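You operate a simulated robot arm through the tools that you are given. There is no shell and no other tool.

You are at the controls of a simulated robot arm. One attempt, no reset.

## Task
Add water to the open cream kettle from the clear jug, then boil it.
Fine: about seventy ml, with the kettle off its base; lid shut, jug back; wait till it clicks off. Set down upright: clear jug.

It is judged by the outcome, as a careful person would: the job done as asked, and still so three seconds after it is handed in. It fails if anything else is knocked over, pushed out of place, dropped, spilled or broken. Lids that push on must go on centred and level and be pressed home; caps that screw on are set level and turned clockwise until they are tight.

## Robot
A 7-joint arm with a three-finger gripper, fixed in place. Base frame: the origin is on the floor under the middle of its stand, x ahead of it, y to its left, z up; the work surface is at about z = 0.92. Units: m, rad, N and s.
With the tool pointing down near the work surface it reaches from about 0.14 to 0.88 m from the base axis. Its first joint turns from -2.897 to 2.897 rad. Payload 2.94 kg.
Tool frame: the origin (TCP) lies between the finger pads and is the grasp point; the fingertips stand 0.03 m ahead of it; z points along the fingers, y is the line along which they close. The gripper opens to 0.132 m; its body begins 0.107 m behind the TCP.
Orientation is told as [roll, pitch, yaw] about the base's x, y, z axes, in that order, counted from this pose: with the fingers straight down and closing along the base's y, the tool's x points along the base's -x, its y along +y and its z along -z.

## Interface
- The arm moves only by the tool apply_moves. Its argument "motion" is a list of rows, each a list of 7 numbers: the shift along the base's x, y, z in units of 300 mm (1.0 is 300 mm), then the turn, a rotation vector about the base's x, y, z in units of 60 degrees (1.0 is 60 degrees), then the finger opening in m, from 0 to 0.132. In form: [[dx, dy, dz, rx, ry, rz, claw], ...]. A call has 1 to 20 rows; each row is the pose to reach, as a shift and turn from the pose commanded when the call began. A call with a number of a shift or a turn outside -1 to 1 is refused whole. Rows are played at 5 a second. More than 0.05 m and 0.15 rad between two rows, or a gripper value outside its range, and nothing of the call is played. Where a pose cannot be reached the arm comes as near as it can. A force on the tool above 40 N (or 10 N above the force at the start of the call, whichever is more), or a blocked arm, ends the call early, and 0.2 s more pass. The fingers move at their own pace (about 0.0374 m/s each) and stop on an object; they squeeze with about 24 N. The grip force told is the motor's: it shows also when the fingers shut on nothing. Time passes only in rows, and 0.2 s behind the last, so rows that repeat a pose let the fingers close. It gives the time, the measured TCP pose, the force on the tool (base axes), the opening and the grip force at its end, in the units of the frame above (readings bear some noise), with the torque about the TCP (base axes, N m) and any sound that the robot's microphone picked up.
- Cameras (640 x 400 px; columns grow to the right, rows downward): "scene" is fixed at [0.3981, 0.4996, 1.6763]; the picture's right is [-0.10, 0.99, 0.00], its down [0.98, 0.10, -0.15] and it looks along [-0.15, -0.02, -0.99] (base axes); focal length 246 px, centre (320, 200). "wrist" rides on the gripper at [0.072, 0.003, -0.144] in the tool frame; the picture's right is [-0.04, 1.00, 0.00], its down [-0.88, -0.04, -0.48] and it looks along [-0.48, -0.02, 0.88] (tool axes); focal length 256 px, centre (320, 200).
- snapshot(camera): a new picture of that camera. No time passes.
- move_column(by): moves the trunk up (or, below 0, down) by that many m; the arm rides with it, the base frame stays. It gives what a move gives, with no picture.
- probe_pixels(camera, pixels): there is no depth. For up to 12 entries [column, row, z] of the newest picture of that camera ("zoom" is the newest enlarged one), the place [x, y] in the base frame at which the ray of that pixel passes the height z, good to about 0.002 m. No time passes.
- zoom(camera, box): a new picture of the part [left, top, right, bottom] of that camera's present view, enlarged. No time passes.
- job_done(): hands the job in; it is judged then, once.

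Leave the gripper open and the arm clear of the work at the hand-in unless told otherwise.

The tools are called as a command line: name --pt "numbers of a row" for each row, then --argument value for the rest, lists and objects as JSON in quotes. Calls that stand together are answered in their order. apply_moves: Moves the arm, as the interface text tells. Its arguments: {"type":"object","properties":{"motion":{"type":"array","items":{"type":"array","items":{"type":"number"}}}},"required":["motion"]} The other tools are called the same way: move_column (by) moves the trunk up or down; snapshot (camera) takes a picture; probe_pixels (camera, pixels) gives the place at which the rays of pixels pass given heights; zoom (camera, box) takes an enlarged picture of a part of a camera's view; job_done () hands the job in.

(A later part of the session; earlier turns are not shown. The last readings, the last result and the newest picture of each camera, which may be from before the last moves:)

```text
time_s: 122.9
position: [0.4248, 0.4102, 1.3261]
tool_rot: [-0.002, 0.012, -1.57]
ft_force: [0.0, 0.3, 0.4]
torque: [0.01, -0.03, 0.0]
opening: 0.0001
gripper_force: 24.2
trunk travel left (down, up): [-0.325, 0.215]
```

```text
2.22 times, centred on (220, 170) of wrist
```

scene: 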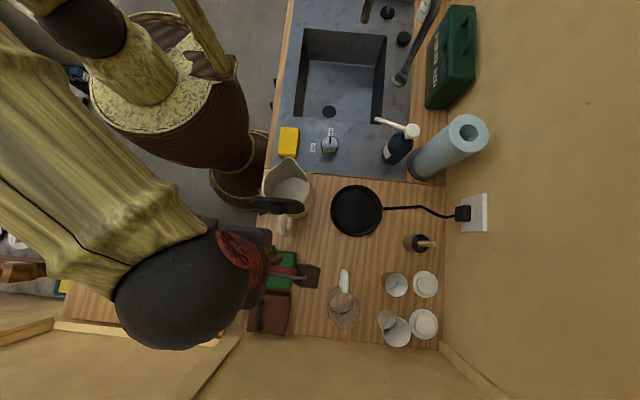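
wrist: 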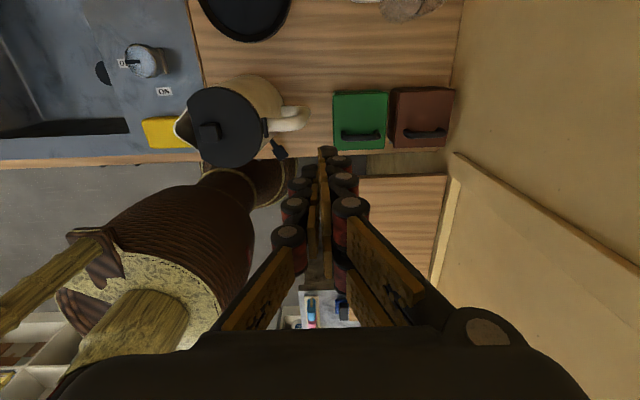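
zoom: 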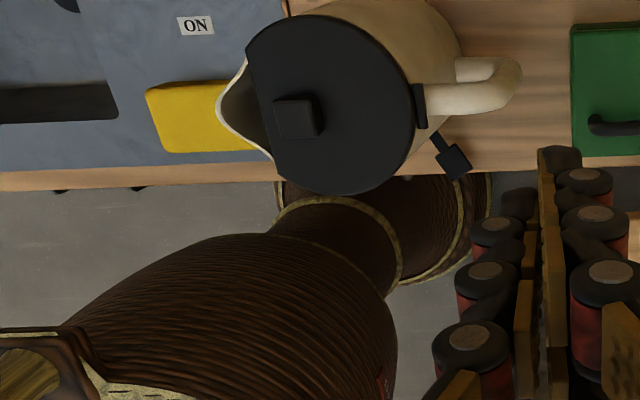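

The lid lies flat and centred. Next is moving the kettle: I plan a straight-down grip around its body (rim ≈ 0.112 m, gripper opens to 0.132 m), closing along y. I probe the kettle's outline and the base again for accurate centres.

probe_pixels --camera "zoom" --pixels '[[420, 88, 1.11], [280, 40, 1.11], [330, 195, 1.11], [248, 80, 1.11], [415, 100, 1.11]]'

probe_pixels --camera "scene" --pixels '[[261.5, 187, 1.11], [309.3, 187, 1.11], [285.6, 209.5, 1.11], [287.5, 173, 1.11], [314.9, 198.4, 0.96], [314.9, 198.4, 0.94], [330.7, 209, 0.935], [382.2, 209, 0.935], [356.5, 184.5, 0.935], [357, 236.5, 0.935]]'

zoom --camera "scene" --box '[316, 170, 396, 250]'

```text
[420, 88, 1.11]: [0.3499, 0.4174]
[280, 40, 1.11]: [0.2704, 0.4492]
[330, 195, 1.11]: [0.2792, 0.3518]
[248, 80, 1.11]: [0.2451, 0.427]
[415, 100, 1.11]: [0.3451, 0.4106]
```

```text
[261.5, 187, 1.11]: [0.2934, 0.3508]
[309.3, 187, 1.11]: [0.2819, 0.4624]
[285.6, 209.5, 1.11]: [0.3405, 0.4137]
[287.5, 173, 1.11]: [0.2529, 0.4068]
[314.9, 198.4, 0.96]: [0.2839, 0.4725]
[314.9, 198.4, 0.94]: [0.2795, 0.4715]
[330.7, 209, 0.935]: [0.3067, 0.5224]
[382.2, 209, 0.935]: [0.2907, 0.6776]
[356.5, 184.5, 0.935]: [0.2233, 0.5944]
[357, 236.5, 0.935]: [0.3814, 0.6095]
```

```text
5.00 times, centred on (356, 210) of scene
```

zoom: 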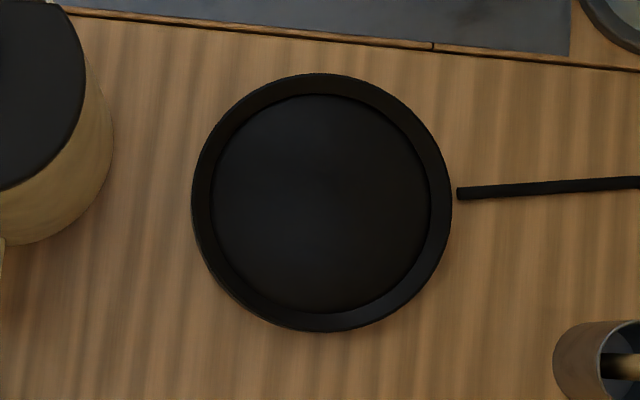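

The base is a dish with a raised ring (recess ≈ 0.133 m wide) centred near (0.3026, 0.601), so the kettle must go in centred. I zoom on the kettle's foot to find its bottom centre.

zoom --camera "scene" --box '[280, 180, 328, 222]'

zoom --camera "wrist" --box '[170, 60, 310, 170]'

```text
9.52 times, centred on (304, 201) of scene
```

zoom: 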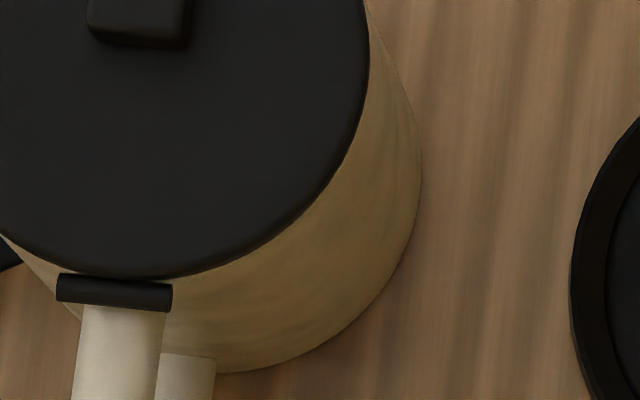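

```text
3.64 times, centred on (240, 115) of wrist
```

zoom: 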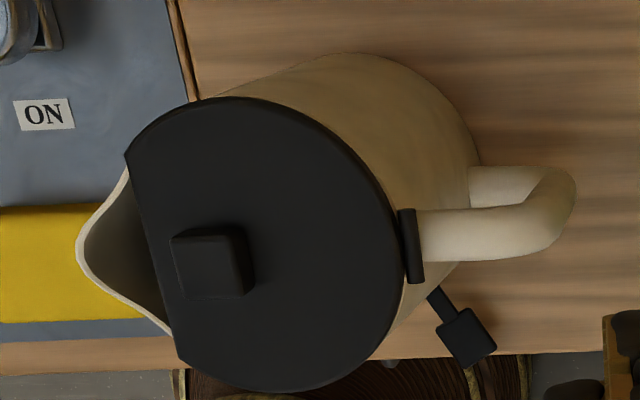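

probe_pixels --camera "scene" --pixels '[[314.6, 198.9, 0.925], [313.98, 204.15, 0.925], [311.88, 208.9, 0.925], [307.15, 214.66, 0.925], [301.9, 217.3, 0.925], [296.65, 218.9, 0.925], [293.5, 219.2, 0.925]]'

probe_pixels --camera "wrist" --pixels '[[234.5, 77.9, 0.925], [248.2, 74.6, 0.925], [262, 77.9, 0.925], [273, 86.2, 0.925], [281.2, 98.5, 0.925], [234.5, 77.9, 0.95], [248.2, 74.6, 0.95], [281.2, 98.5, 0.95]]'

```text
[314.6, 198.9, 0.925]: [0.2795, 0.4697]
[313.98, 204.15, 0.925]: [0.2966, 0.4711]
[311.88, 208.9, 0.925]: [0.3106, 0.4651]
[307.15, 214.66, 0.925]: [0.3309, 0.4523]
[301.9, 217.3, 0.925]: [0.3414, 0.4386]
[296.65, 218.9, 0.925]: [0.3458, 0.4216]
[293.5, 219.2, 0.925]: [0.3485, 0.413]
```

```text
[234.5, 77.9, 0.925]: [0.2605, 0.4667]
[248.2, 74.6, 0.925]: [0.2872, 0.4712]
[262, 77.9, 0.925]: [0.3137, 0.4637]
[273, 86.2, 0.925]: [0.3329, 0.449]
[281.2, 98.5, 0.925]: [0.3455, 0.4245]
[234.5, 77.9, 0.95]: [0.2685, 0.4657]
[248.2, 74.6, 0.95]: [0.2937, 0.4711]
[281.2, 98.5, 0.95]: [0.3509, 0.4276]
```

Both cameras agree: kettle bottom centre ≈ (0.2845, 0.407), radius ≈ 0.0645 m, and recess radius ≈ 0.0665 m. I turn the hand back to yaw 0 while moving over the base at z 1.30, to measure the base from above.

apply_moves --pt "-0.03 0.06 0 0 -0.005 0.1 0.02" --pt "-0.07 0.13 0 0 -0.01 0.2 0.04" --pt "-0.11 0.2 0 0 -0.01 0.3 0.06" --pt "-0.15 0.27 0 0 -0.01 0.4 0.08" --pt "-0.19 0.34 0 0 -0.01 0.5 0.1" --pt "-0.23 0.41 0 0 -0.01 0.6 0.12" --pt "-0.27 0.48 0 0 -0.01 0.7 0.132" --pt "-0.31 0.55 0 0 -0.01 0.8 0.132" --pt "-0.35 0.6 0 0 -0.01 0.9 0.132" --pt "-0.39 0.63 0 0 -0.01 1.0 0.132"

apply_moves --pt "-0.04 0 0 0 0 0.1 0.132" --pt "-0.08 0 0 0 0 0.2 0.132" --pt "-0.12 0 0 0 0 0.3 0.132" --pt "-0.16 0 0 0 0 0.4 0.132" --pt "-0.2 0 0 0 0 0.5 0.132" --pt "-0.2 0 0 0 0 0.5 0.132"

snapshot --camera "wrist"

snapshot --camera "scene"

```text
time_s: 125.1
position: [0.306, 0.5997, 1.3295]
tool_rot: [0.006, 0.005, -0.521]
ft_force: [-0.6, -0.3, -1.1]
torque: [-0.03, -0.05, -0.01]
opening: 0.1317
gripper_force: 0.0
trunk travel left (down, up): [-0.325, 0.215]
```

```text
time_s: 126.5
position: [0.2466, 0.5987, 1.3276]
tool_rot: [0.006, 0.007, 0.002]
ft_force: [0.6, 0.4, 0.3]
torque: [0.02, 0.01, 0.01]
opening: 0.1322
gripper_force: 0.0
trunk travel left (down, up): [-0.325, 0.215]
```

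```text
taken
```

wrist: 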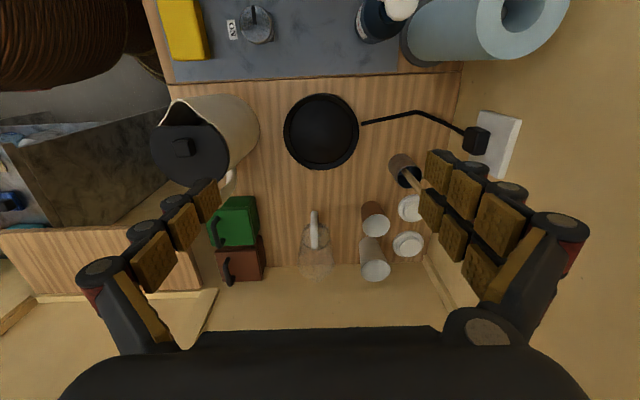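

```text
taken
```

scene: 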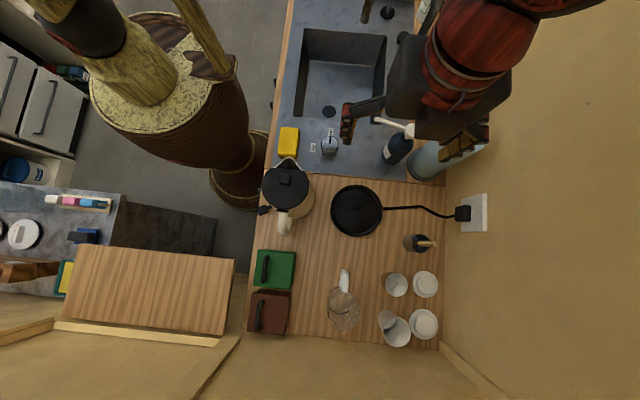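

I zoom on the base in the wrist view and in the scene view to pick the inner edge of the ring.

zoom --camera "wrist" --box '[276, 90, 366, 172]'

zoom --camera "scene" --box '[324, 180, 388, 240]'

```text
4.88 times, centred on (321, 131) of wrist
```

zoom: 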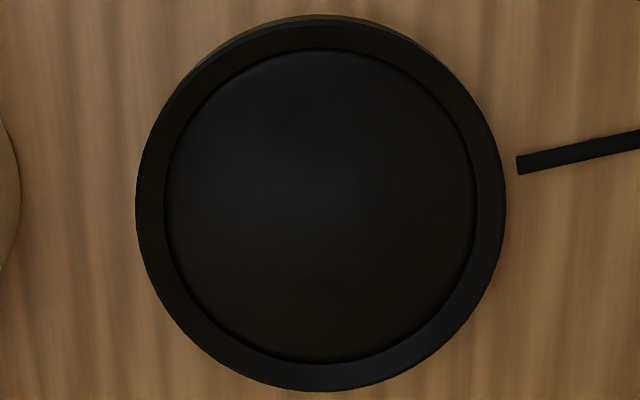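

```text
6.67 times, centred on (356, 210) of scene
```

zoom: 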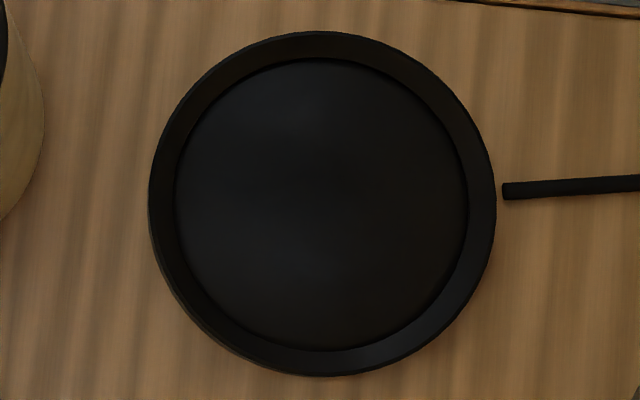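

probe_pixels --camera "wrist" --pixels '[[288.8, 132, 0.935], [353.0, 132, 0.935], [320.9, 99.85, 0.935], [320.9, 164.4, 0.935], [320.9, 132.1, 0.935], [320.9, 132.1, 0.93], [320.9, 132.1, 0.94]]'

probe_pixels --camera "scene" --pixels '[[334.1, 210.5, 0.935], [378.35, 210.5, 0.935], [356.2, 188.6, 0.935], [356.2, 232.5, 0.935], [356.2, 210.5, 0.935], [356.2, 210.5, 0.93], [356.2, 210.5, 0.94]]'

```text
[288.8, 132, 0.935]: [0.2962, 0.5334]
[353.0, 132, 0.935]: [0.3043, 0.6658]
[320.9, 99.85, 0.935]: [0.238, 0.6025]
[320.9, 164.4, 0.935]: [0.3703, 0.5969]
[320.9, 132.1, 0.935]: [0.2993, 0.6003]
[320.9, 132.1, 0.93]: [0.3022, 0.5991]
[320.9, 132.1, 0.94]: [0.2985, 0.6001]
```

```text
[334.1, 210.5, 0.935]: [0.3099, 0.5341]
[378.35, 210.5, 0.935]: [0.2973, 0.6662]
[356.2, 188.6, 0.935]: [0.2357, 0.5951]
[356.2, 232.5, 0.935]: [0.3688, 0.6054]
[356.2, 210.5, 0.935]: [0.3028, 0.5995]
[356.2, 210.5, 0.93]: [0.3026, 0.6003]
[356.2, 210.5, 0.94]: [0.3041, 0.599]
```

Base recess centre ≈ (0.302, 0.600), radius 0.0664. Kettle bottom centre ≈ (0.2845, 0.407), radius 0.064. Now I move the open hand over the kettle axis and stop above for a check.

apply_moves --pt "0.02 -0.1 0 0 0 0 0.132" --pt "0.05 -0.24 0 0 0 0 0.132" --pt "0.08 -0.38 0 0 0 0 0.132" --pt "0.11 -0.52 0 -0.005 -0.006 0 0.132" --pt "0.126 -0.639 0 -0.006 -0.006 -0.002 0.132" --pt "0.126 -0.639 -0.1 -0.006 -0.006 -0.002 0.132" --pt "0.126 -0.639 -0.22 -0.006 -0.006 -0.002 0.132" --pt "0.126 -0.639 -0.34 -0.006 -0.006 -0.002 0.132" --pt "0.126 -0.639 -0.46 -0.006 -0.006 -0.002 0.132" --pt "0.126 -0.639 -0.46 -0.006 -0.006 -0.002 0.132"

snapshot --camera "wrist"

zoom --camera "scene" --box '[230, 120, 342, 250]'

```text
time_s: 128.7
position: [0.2858, 0.4069, 1.1868]
tool_rot: [-0.002, -0.001, -0.002]
ft_force: [0.1, 0.7, 0.0]
torque: [0.0, 0.02, -0.01]
opening: 0.132
gripper_force: 0.1
trunk travel left (down, up): [-0.325, 0.215]
```

```text
taken
```

wrist: 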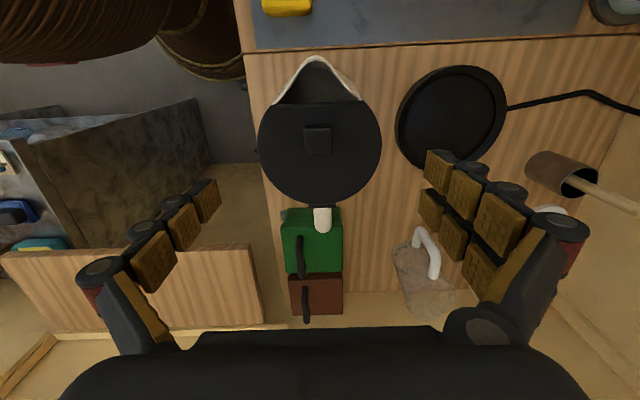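

```text
3.08 times, centred on (286, 185) of scene
```

zoom: 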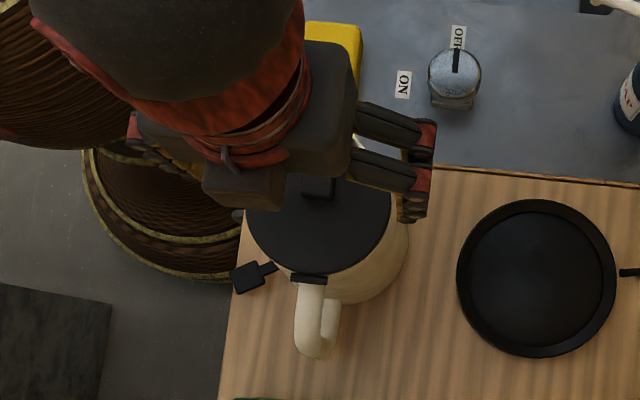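

The hand is centred on the lid (column 320, finger tips at 218 and 425). I descend around the body to TCP z 1.045.

apply_moves --pt "-0.006 0 -0.08 0 0 0 0.132" --pt "-0.006 0 -0.17 0 0 0 0.132" --pt "-0.006 0 -0.26 0 0 0 0.132" --pt "-0.006 0 -0.34 0 0 0 0.132" --pt "-0.006 0 -0.4 0 0 0 0.132" --pt "-0.006 0 -0.44 0 0 0 0.132" --pt "-0.006 0 -0.47 0 0 0 0.132" --pt "-0.006 0 -0.47 0 0 0 0.132"

snapshot --camera "wrist"

zoom --camera "scene" --box '[230, 120, 342, 250]'

```text
time_s: 130.5
position: [0.2829, 0.4064, 1.049]
tool_rot: [-0.001, 0.0, -0.002]
ft_force: [-0.1, -0.3, -0.5]
torque: [-0.01, -0.02, -0.01]
opening: 0.1319
gripper_force: 0.0
trunk travel left (down, up): [-0.325, 0.215]
```

```text
taken
```

wrist: 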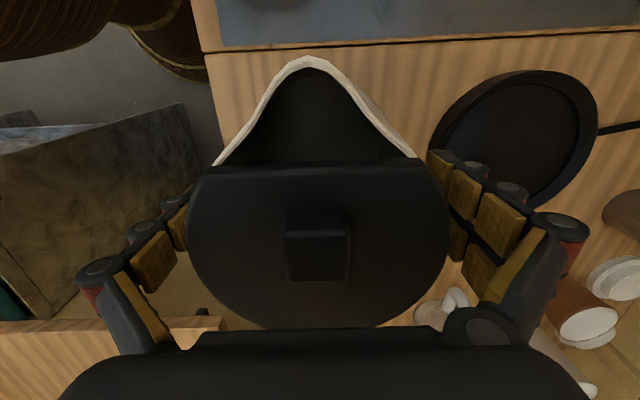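

```text
3.08 times, centred on (286, 185) of scene
```

zoom: 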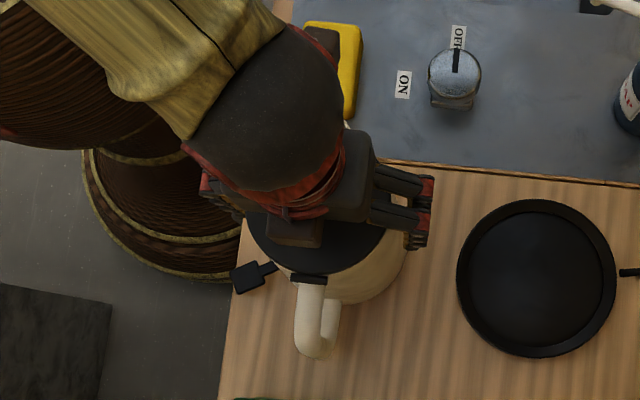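

Fingers straddle the body evenly and clear the lid. I close on the body.

apply_moves --pt "0 0 0 0 0 0 0.125" --pt "0 0 0 0 0 0 0.118" --pt "0 0 0 0 0 0 0.11" --pt "0 0 0 0 0 0 0.08" --pt "0 0 0 0 0 0 0.05" --pt "0 0 0 0 0 0 0.0" --pt "0 0 0 0 0 0 0.0" --pt "0 0 0 0 0 0 0.0"

snapshot --camera "wrist"

zoom --camera "scene" --box '[230, 120, 342, 250]'

```text
time_s: 132.3
position: [0.2818, 0.4059, 1.048]
tool_rot: [-0.001, -0.002, -0.001]
ft_force: [-0.4, -5.6, 6.7]
torque: [-0.62, -0.01, -0.02]
opening: 0.1187
gripper_force: 23.8
trunk travel left (down, up): [-0.325, 0.215]
```

```text
taken
```

wrist: 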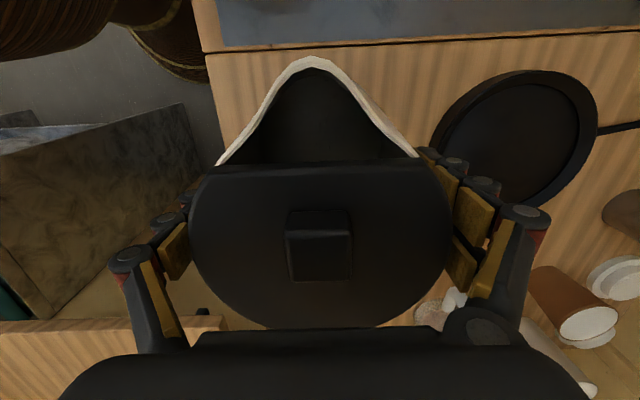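

```text
3.08 times, centred on (286, 185) of scene
```

zoom: 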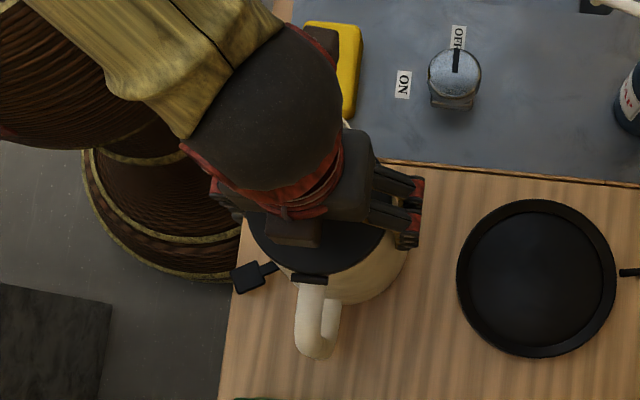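

Gripped at 0.1187 with 24 N. I lift 12 mm slowly and check that the kettle follows.

apply_moves --pt "0 0 0.01 0 0 0 0" --pt "0 0 0.02 0 0 0 0" --pt "0 0 0.03 0 0 0 0" --pt "0 0 0.04 0 0 0 0" --pt "0 0 0.04 0 0 0 0"

snapshot --camera "wrist"

zoom --camera "scene" --box '[230, 120, 342, 250]'

```text
time_s: 133.5
position: [0.2827, 0.4063, 1.0612]
tool_rot: [-0.003, 0.0, -0.002]
ft_force: [0.0, -0.2, -3.9]
torque: [0.01, 0.01, 0.0]
opening: 0.1184
gripper_force: 24.1
trunk travel left (down, up): [-0.325, 0.215]
```

```text
taken
```

wrist: 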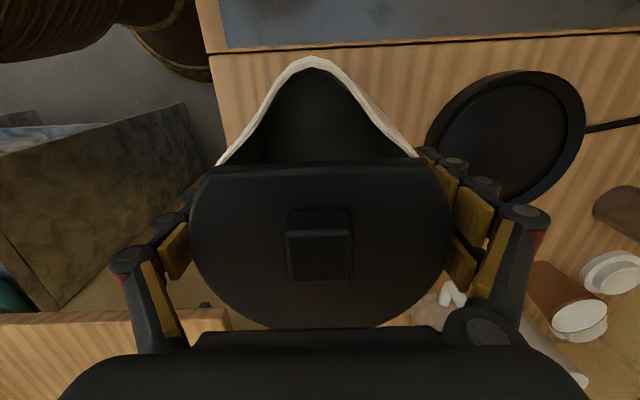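

```text
3.08 times, centred on (286, 185) of scene
```

zoom: 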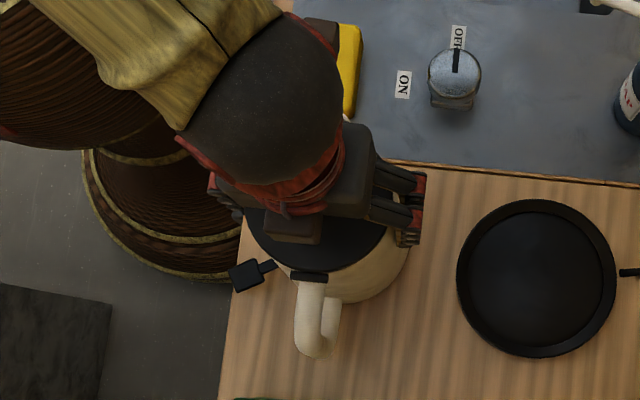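

The kettle hangs level in the grip (weight ≈ 4 N, no tilt torque). I lift to 57 mm and carry it over the base: target TCP ≈ (0.2993, 0.6005).

apply_moves --pt "0 0 0.04 0 0 0 0" --pt "0 0 0.09 0 0 0 0" --pt "0 0 0.14 0 0 0 0" --pt "0.005 0.05 0.15 0 0 0 0" --pt "0.01 0.13 0.15 0 0 0 0" --pt "0.02 0.21 0.15 0 0 0 0" --pt "0.03 0.29 0.15 0 0 0 0" --pt "0.04 0.37 0.15 0 0 0 0" --pt "0.05 0.45 0.15 0 0 0 0" --pt "0.055 0.53 0.15 0 0 0 0" --pt "0.055 0.6 0.15 0 0 0 0" --pt "0.055 0.647 0.15 0 0 0 0" --pt "0.055 0.647 0.15 0 0 0 0" --pt "0.055 0.647 0.15 0 0 0 0"

snapshot --camera "wrist"

snapshot --camera "scene"

```text
time_s: 136.5
position: [0.3006, 0.5994, 1.1038]
tool_rot: [-0.003, 0.001, 0.0]
ft_force: [0.7, -0.2, -5.3]
torque: [-0.01, 0.04, 0.0]
opening: 0.1184
gripper_force: 23.9
trunk travel left (down, up): [-0.325, 0.215]
```

```text
taken
```

wrist: 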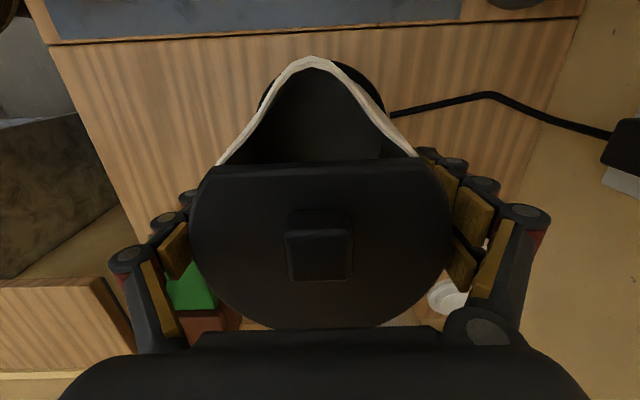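

```text
taken
```

scene: 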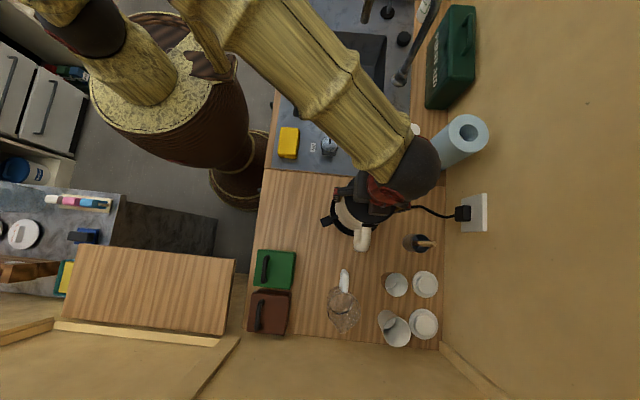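

The kettle hovers over the base. I zoom in to judge how it lines up with the ring.

zoom --camera "scene" --box '[316, 180, 396, 250]'

zoom --camera "wrist" --box '[200, 30, 440, 180]'

```text
5.71 times, centred on (356, 215) of scene
```

zoom: 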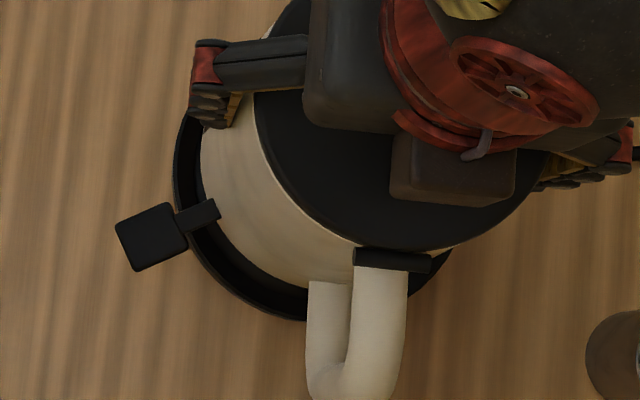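

```text
2.67 times, centred on (320, 105) of wrist
```

zoom: 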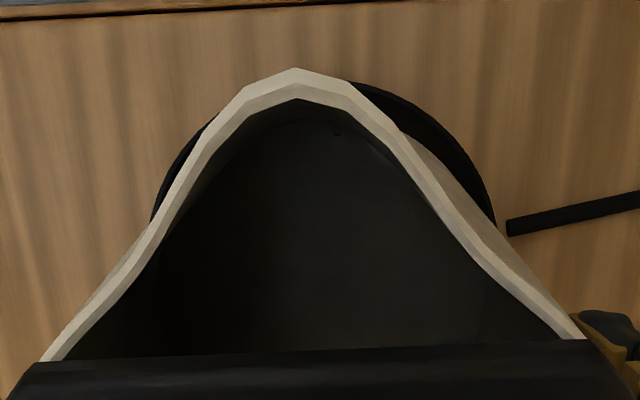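

probe_pixels --camera "scene" --pixels '[[335.5, 208.9, 0.979], [335.6, 203.0, 0.979], [342.0, 222.9, 0.979], [347.2, 227.3, 0.979], [352.5, 229.7, 0.979], [335.5, 208.9, 0.979], [342.0, 222.9, 0.979], [347.2, 227.3, 0.979], [352.5, 229.7, 0.979]]'

zoom --camera "scene" --box '[326, 190, 374, 236]'

```text
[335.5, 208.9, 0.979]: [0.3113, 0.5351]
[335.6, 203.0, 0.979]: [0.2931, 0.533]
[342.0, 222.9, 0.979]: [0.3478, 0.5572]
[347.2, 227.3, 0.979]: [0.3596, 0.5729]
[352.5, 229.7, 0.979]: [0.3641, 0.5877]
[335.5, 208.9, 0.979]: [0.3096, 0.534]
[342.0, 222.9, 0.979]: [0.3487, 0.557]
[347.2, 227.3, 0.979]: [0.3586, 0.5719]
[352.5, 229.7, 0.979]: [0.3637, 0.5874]
```

```text
8.70 times, centred on (350, 213) of scene
```

zoom: 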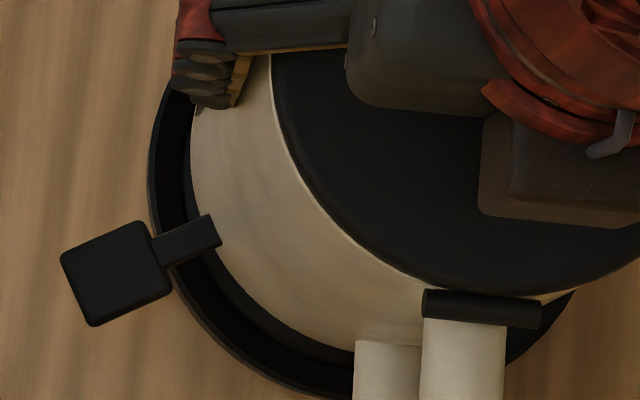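

The kettle's centre is within about 2 mm of the base centre. I nudge +1 mm in y and lower to about 1 cm above the recess.

apply_moves --pt "0.002 0.004 -0.03 0 0 0 0" --pt "0.002 0.004 -0.06 0 0 0 0" --pt "0.002 0.004 -0.09 0 0 0 0" --pt "0.002 0.004 -0.1 0 0 0 0" --pt "0.002 0.004 -0.1 0 0 0 0"

zoom --camera "scene" --box '[326, 190, 374, 236]'

zoom --camera "wrist" --box '[200, 30, 440, 180]'

```text
time_s: 137.7
position: [0.3006, 0.6012, 1.0739]
tool_rot: [-0.002, 0.0, -0.002]
ft_force: [-0.6, -0.4, -4.9]
torque: [0.04, 0.07, 0.01]
opening: 0.1185
gripper_force: 24.3
trunk travel left (down, up): [-0.325, 0.215]
```

```text
8.70 times, centred on (350, 213) of scene
```

zoom: 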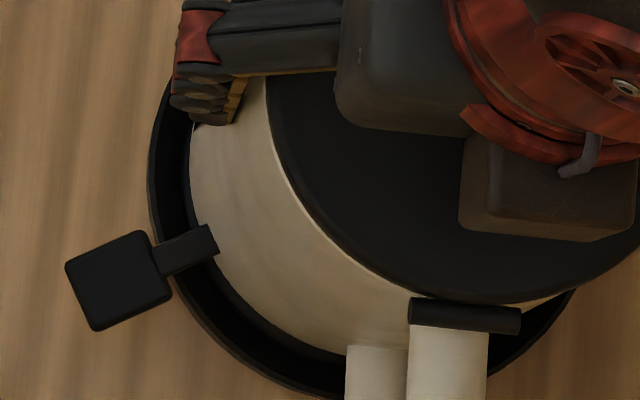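

```text
2.67 times, centred on (320, 105) of wrist
```

zoom: 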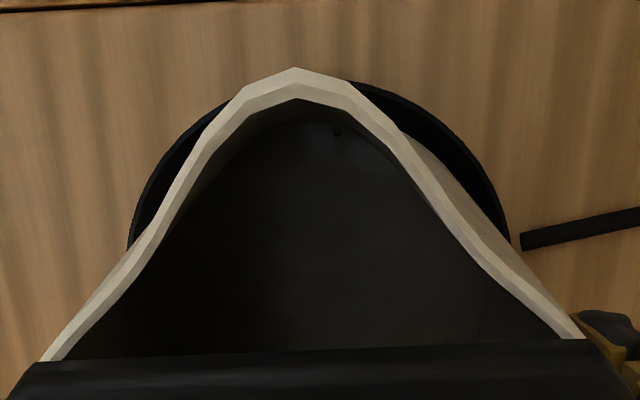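

Margins to the ring look even (about 13–14 mm both ways after parallax). I lower in small steps.

apply_moves --pt "0 0 -0.01 0 0 0 0" --pt "0 0 -0.02 0 0 0 0" --pt "0 0 -0.03 0 0 0 0" --pt "0 0 -0.03 0 0 0 0"

apply_moves --pt "0 0 -0.007 0 0 0 0" --pt "0 0 -0.014 0 0 0 0" --pt "0 0 -0.014 0 0 0 0"

zoom --camera "scene" --box '[326, 190, 374, 236]'

```text
time_s: 138.7
position: [0.302, 0.601, 1.0659]
tool_rot: [0.001, 0.002, -0.002]
ft_force: [0.9, -1.0, -0.5]
torque: [0.0, 0.18, 0.01]
opening: 0.1187
gripper_force: 24.1
trunk travel left (down, up): [-0.325, 0.215]
```

```text
time_s: 139.5
position: [0.302, 0.6009, 1.063]
tool_rot: [0.003, -0.001, -0.003]
ft_force: [7.6, -9.9, 15.5]
torque: [-0.28, -0.28, -0.04]
opening: 0.1191
gripper_force: 23.9
trunk travel left (down, up): [-0.325, 0.215]
```

```text
8.70 times, centred on (350, 213) of scene
```

zoom: 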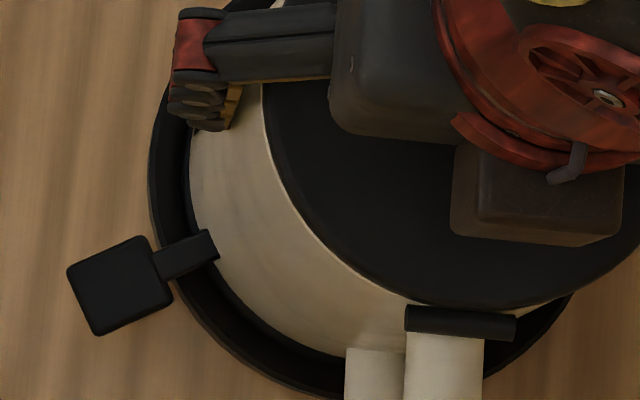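

The contact force (+7.6, -9.9 N) shows the kettle's edge touching the ring on the (-x, +y) side. I lift 4 mm, shift about 1.5 mm in +x and 2 mm in -y, and lower again.

apply_moves --pt "0 0 0.012 0 0 0 0" --pt "0.005 -0.0065 0.014 0 0 0 0" --pt "0.005 -0.0065 0.007 0 0 0 0" --pt "0.005 -0.0065 0.0 0 0 0 0" --pt "0.005 -0.0065 0.0 0 0 0 0"

apply_moves --pt "0 0 -0.004 0 0 0 0" --pt "0 0 -0.008 0 0 0 0" --pt "0 0 -0.008 0 0 0 0"

```text
time_s: 140.7
position: [0.3006, 0.6003, 1.0619]
tool_rot: [0.002, -0.001, -0.001]
ft_force: [-6.5, -0.3, 12.9]
torque: [-0.19, -0.08, -0.06]
opening: 0.119
gripper_force: 24.1
trunk travel left (down, up): [-0.325, 0.215]
```

```text
time_s: 141.5
position: [0.3029, 0.6032, 1.061]
tool_rot: [0.0, -0.001, -0.002]
ft_force: [0.0, -0.2, 15.2]
torque: [-0.06, -0.06, -0.11]
opening: 0.1189
gripper_force: 23.8
trunk travel left (down, up): [-0.325, 0.215]
```

Lateral forces are gone and the load is even (≈20 N down, no tilt torque), so it has dropped into the recess. I look before letting go.

zoom --camera "scene" --box '[326, 190, 374, 236]'

zoom --camera "wrist" --box '[200, 30, 440, 180]'

```text
8.70 times, centred on (350, 213) of scene
```

zoom: 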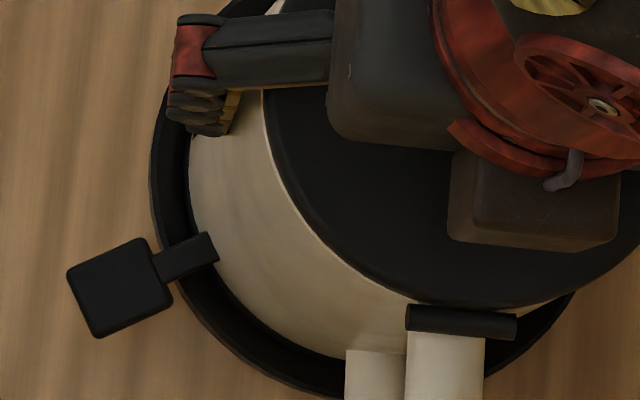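

```text
2.67 times, centred on (320, 105) of wrist
```

zoom: 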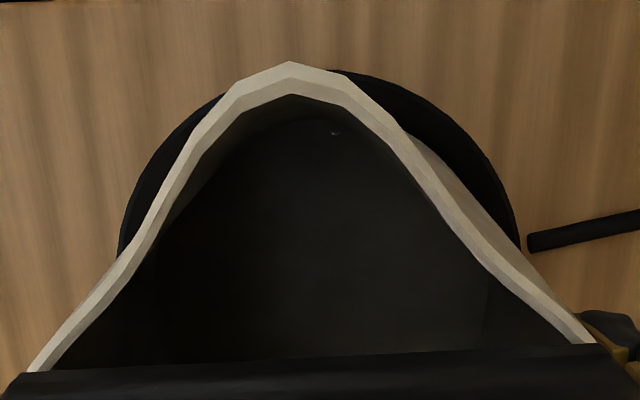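

It looks seated and level. I ease the down force and open the fingers.

apply_moves --pt "0 0 0.004 0 0 0 0" --pt "0 0 0.004 0 0 0 0.12" --pt "0 0 0.004 0 0 0 0.125" --pt "0 0 0.004 0 0 0 0.132" --pt "0 0 0.004 0 0 0 0.132"

snapshot --camera "wrist"

zoom --camera "scene" --box '[326, 190, 374, 236]'

```text
time_s: 142.7
position: [0.3022, 0.6001, 1.0602]
tool_rot: [-0.002, 0.0, -0.001]
ft_force: [0.1, 0.0, 1.6]
torque: [0.02, 0.01, 0.02]
opening: 0.132
gripper_force: 0.1
trunk travel left (down, up): [-0.325, 0.215]
```

```text
taken
```

wrist: 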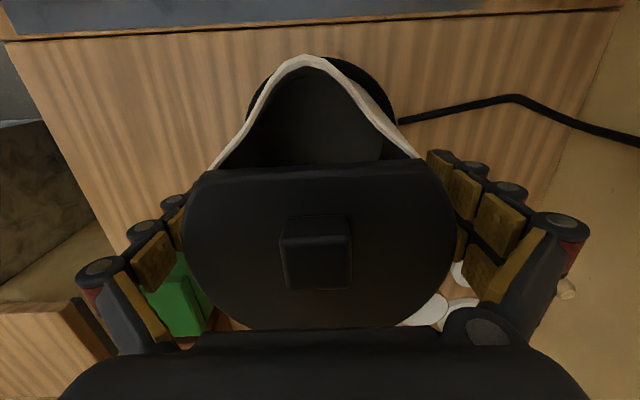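

```text
8.70 times, centred on (350, 213) of scene
```

zoom: 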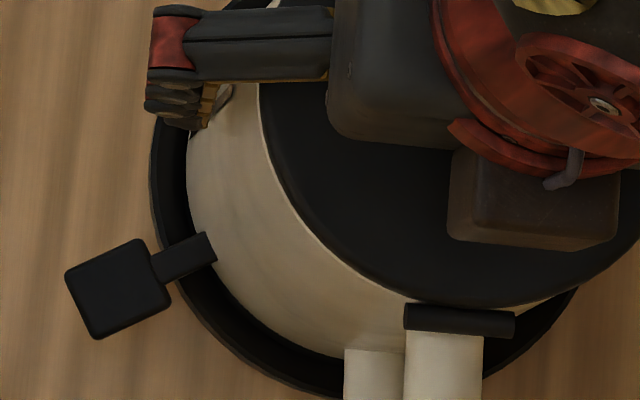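

The kettle stands in the base, level. I raise the hand straight up and clear.

apply_moves --pt "0 0 0.05 0 0 0 0.132" --pt "0 0 0.15 0 0 0 0.132" --pt "0 0 0.28 0 0 0 0.132" --pt "0 0 0.42 0 0 0 0.132" --pt "0 0 0.56 0 0 0 0.132" --pt "0 0 0.7 0 0 0 0.1" --pt "-0.1 0 0.78 0 0 0 0.06" --pt "-0.2 0 0.8 0 0 0 0.03" --pt "-0.25 0 0.8 0 0 0 0.0" --pt "-0.25 0 0.8 0 0 0 0.0"

snapshot --camera "wrist"

zoom --camera "scene" --box '[310, 170, 406, 250]'

```text
time_s: 144.9
position: [0.2303, 0.5992, 1.3005]
tool_rot: [-0.001, 0.0, 0.0]
ft_force: [1.3, 0.7, 0.2]
torque: [0.0, 0.0, 0.02]
opening: 0.0586
gripper_force: 1.6
trunk travel left (down, up): [-0.325, 0.215]
```

```text
taken
```

wrist: 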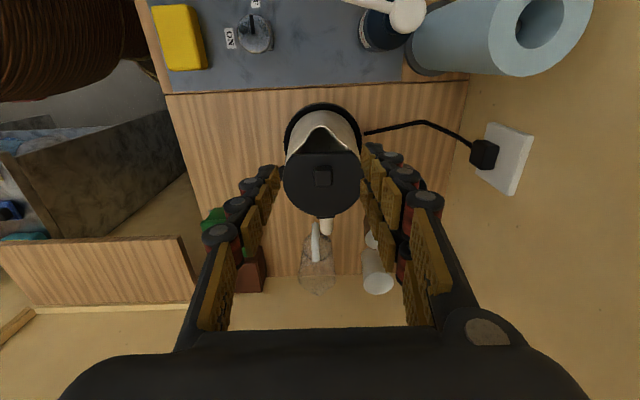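

```text
5.00 times, centred on (358, 210) of scene
```

zoom: 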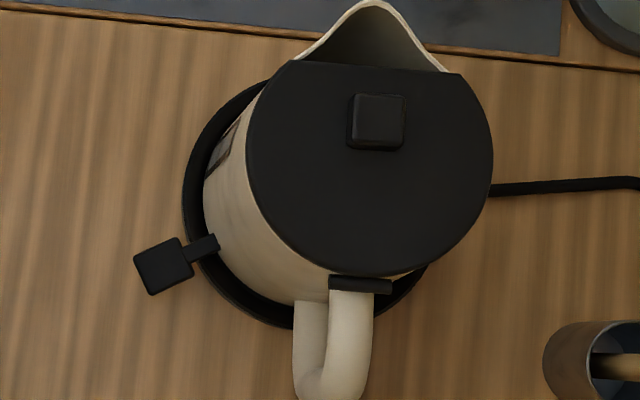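

The kettle is on the base. There's something like a level window on its -y face (zoom (225,145)); I look at that and the paddle more closely.

zoom --camera "scene" --box '[328, 186, 352, 206]'

zoom --camera "scene" --box '[316, 205, 348, 235]'

probe_pixels --camera "scene" --pixels '[[326.6, 223, 0.97], [326.6, 223, 0.96], [326.6, 223, 0.98], [338, 217.5, 0.97], [321, 222, 0.97], [332, 224, 0.97]]'

```text
16.00 times, centred on (340, 196) of scene
```

zoom: 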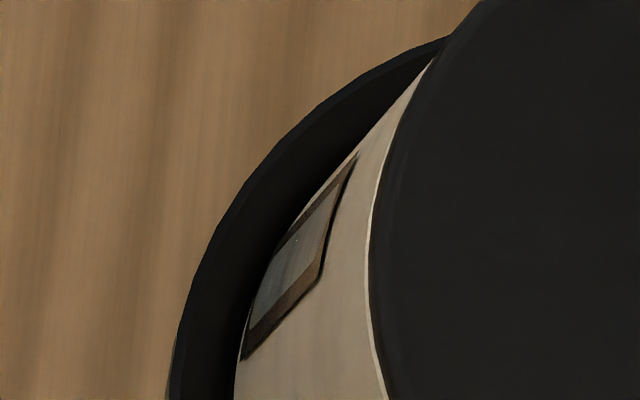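

```text
13.33 times, centred on (332, 220) of scene
```

zoom: 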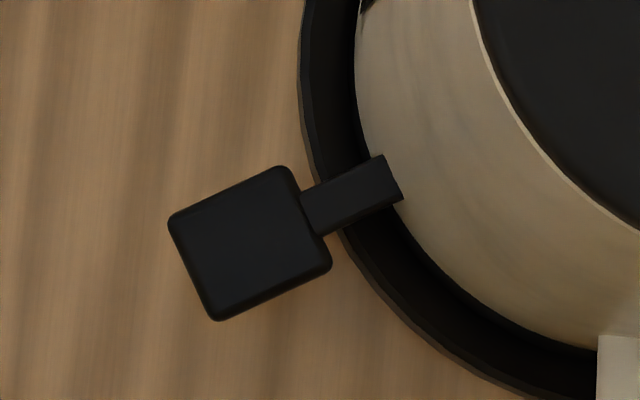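

```text
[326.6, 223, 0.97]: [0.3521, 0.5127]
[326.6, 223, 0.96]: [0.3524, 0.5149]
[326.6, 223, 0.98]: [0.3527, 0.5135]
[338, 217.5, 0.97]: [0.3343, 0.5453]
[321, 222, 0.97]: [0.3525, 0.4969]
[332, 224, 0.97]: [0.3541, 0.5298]
```

The paddle is a ≈27 mm square centred near (0.352, 0.513, z ≈ 0.97) on a stem from the kettle. To press it without the palm meeting the kettle, I lean the hand 45° towards -y (fingers pointing +y and down) and come to a spot above and before it.

apply_moves --pt "0.03 -0.08 0 0.06 0 0 0" --pt "0.07 -0.18 0 0.14 0 0 0" --pt "0.12 -0.28 0 0.22 0 0 0" --pt "0.17 -0.38 0 0.3 0 0 0" --pt "0.22 -0.47 -0.04 0.38 0 0 0" --pt "0.27 -0.53 -0.1 0.46 0 0 0" --pt "0.32 -0.53 -0.17 0.54 0 0 0" --pt "0.37 -0.53 -0.24 0.62 0 0 0" --pt "0.41 -0.53 -0.3 0.7 0 0 0" --pt "0.412 -0.53 -0.333 0.75 0 0 0" --pt "0.412 -0.53 -0.333 0.75 0 0 0"

snapshot --camera "wrist"

snapshot --camera "scene"

```text
time_s: 147.3
position: [0.3494, 0.4411, 1.1996]
tool_rot: [0.787, 0.001, -0.002]
ft_force: [0.8, -0.2, 0.1]
torque: [0.01, -0.01, 0.0]
opening: 0.0002
gripper_force: 24.4
trunk travel left (down, up): [-0.325, 0.215]
```

```text
taken
```

wrist: 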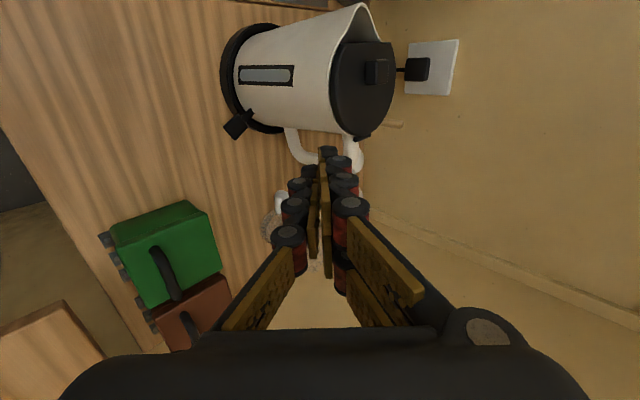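

```text
taken
```

scene: 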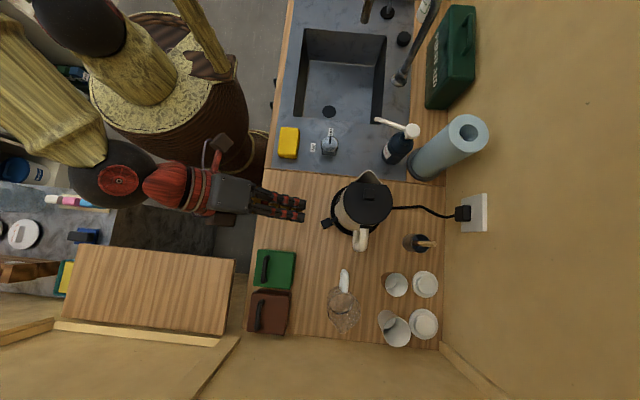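

Excellent view: the kettle, its level window (265,75) and the paddle (238,125) are all visible. I zoom in on both.

zoom --camera "wrist" --box '[215, 40, 315, 140]'

zoom --camera "wrist" --box '[235, 60, 299, 90]'

zoom --camera "wrist" --box '[210, 0, 420, 150]'

```text
4.00 times, centred on (265, 90) of wrist
```

zoom: 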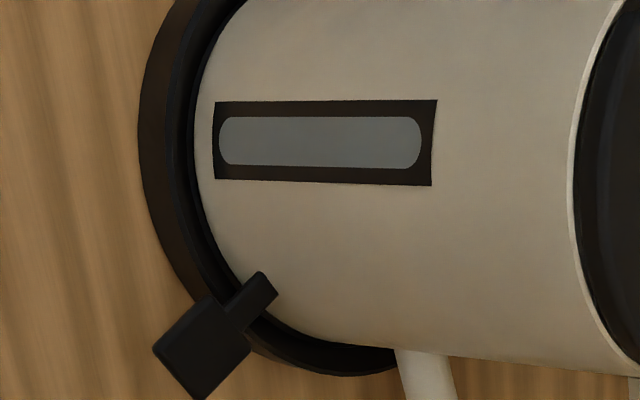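

```text
10.00 times, centred on (267, 75) of wrist
```

zoom: 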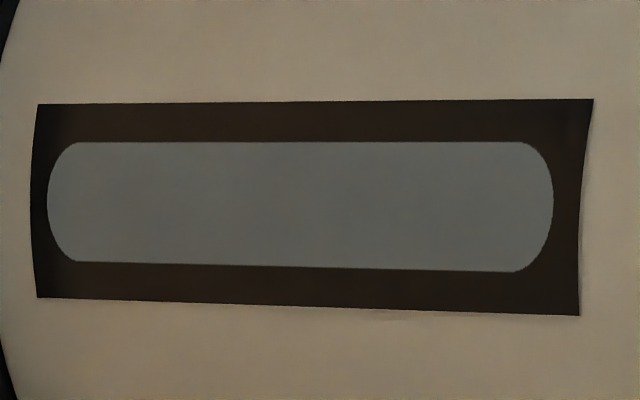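

```text
2.67 times, centred on (315, 75) of wrist
```

zoom: 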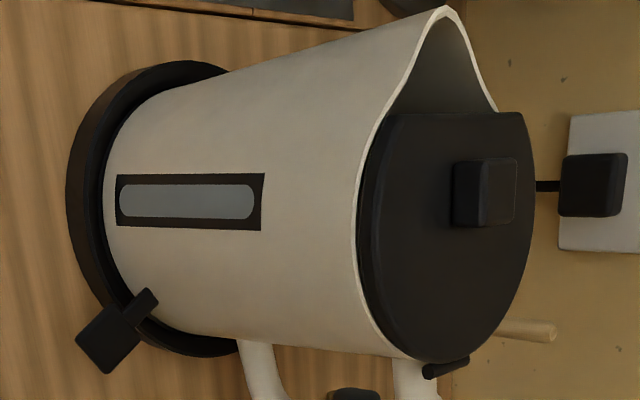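

The window has no readable marks. Triangulating, the paddle's centre is at ≈ (0.354, 0.514, 0.960). I bring the lower fingertip above the paddle's outer half, stopping about 3 cm over it.

apply_moves --pt "0.005 0.03 -0.08 0 0 0 0" --pt "0.01 0.06 -0.17 0 0 0 0" --pt "0.015 0.09 -0.26 0 0 0 0" --pt "0.02 0.12 -0.35 0 0 0 0" --pt "0.025 0.15 -0.43 0 0 0 0" --pt "0.029 0.173 -0.5 0 0 0 0" --pt "0.029 0.173 -0.58 0 0 0 0" --pt "0.029 0.173 -0.6 0 0 0 0" --pt "0.029 0.173 -0.6 0 0 0 0"

snapshot --camera "wrist"

zoom --camera "scene" --box '[300, 190, 364, 240]'

```text
time_s: 149.3
position: [0.3582, 0.4937, 1.0204]
tool_rot: [0.783, 0.002, -0.002]
ft_force: [0.0, 0.3, -0.4]
torque: [0.0, 0.0, -0.01]
opening: 0.0002
gripper_force: 23.9
trunk travel left (down, up): [-0.325, 0.215]
```

```text
taken
```

wrist: 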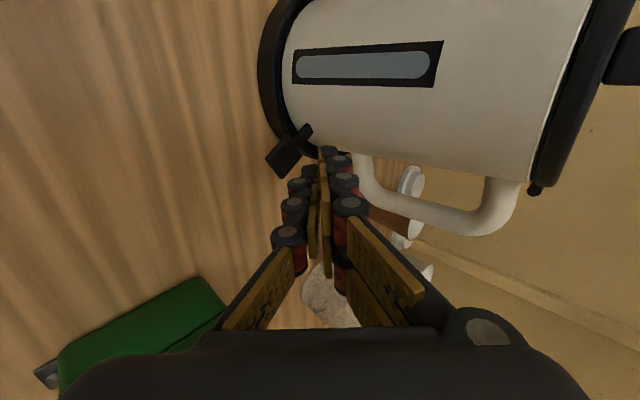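

```text
8.00 times, centred on (332, 215) of scene
```

zoom: 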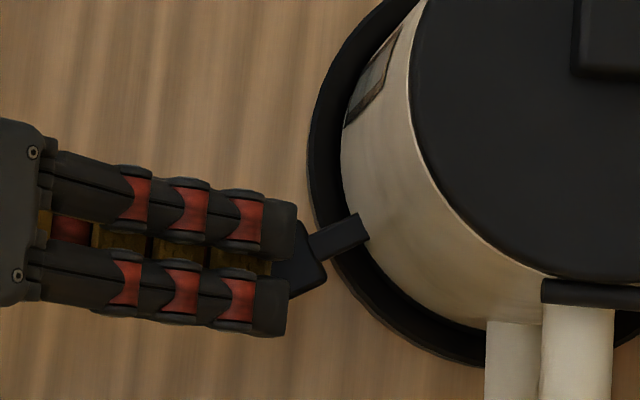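

The fingers are over the paddle. I lower to just above it, then press in 2 mm steps, listening for a click.

apply_moves --pt "0 0 -0.03 0 0 0 0" --pt "0 0 -0.06 0 0 0 0" --pt "0 0 -0.08 0 0 0 0" --pt "0 0 -0.08 0 0 0 0"

apply_moves --pt "0 0 -0.007 0 0 0 0" --pt "0 0 -0.014 0 0 0 0" --pt "0 0 -0.014 0 0 0 0"

snapshot --camera "wrist"

```text
time_s: 150.3
position: [0.3591, 0.4939, 0.9964]
tool_rot: [0.784, 0.003, 0.0]
ft_force: [1.2, 0.1, 0.1]
torque: [0.0, 0.0, -0.01]
opening: 0.0
gripper_force: 24.0
trunk travel left (down, up): [-0.325, 0.215]
```

```text
time_s: 151.1
position: [0.359, 0.4934, 0.9924]
tool_rot: [0.783, 0.001, -0.001]
ft_force: [0.4, 0.5, 0.8]
torque: [-0.02, -0.03, -0.01]
opening: 0.0
gripper_force: 23.8
trunk travel left (down, up): [-0.325, 0.215]
```

```text
taken
```

wrist: 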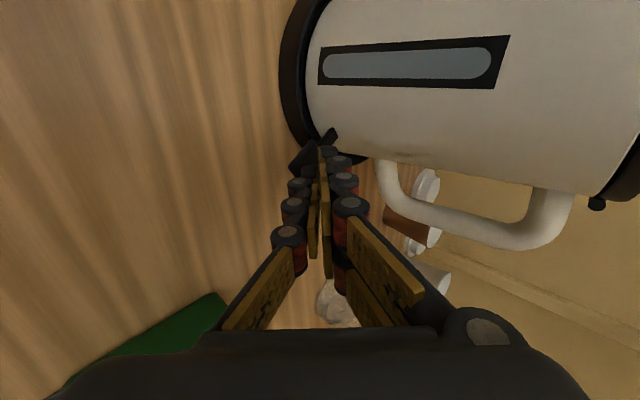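

Nearly touching. I continue in 2 mm steps.

apply_moves --pt "0 0 -0.007 0 0 0 0" --pt "0 0 -0.014 0 0 0 0" --pt "0 0 -0.014 0 0 0 0"

apply_moves --pt "0 0 -0.007 0 0 0 0" --pt "0 0 -0.014 0 0 0 0" --pt "0 0 -0.014 0 0 0 0"

zoom --camera "wrist" --box '[260, 90, 380, 190]'

```text
time_s: 151.9
position: [0.3588, 0.4939, 0.9891]
tool_rot: [0.783, 0.002, -0.001]
ft_force: [0.6, -0.1, -0.5]
torque: [0.0, 0.01, 0.03]
opening: 0.0
gripper_force: 24.0
trunk travel left (down, up): [-0.325, 0.215]
```

```text
time_s: 152.7
position: [0.3581, 0.4937, 0.9828]
tool_rot: [0.785, 0.002, -0.002]
ft_force: [-0.3, -0.1, 0.7]
torque: [-0.01, -0.04, 0.01]
opening: 0.0
gripper_force: 24.0
trunk travel left (down, up): [-0.325, 0.215]
```

```text
4.00 times, centred on (320, 140) of wrist
```

zoom: 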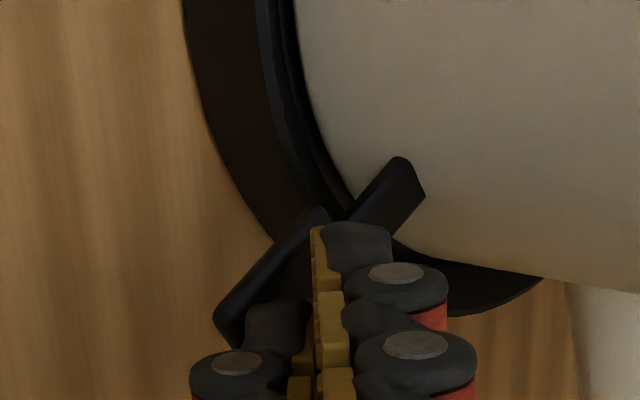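

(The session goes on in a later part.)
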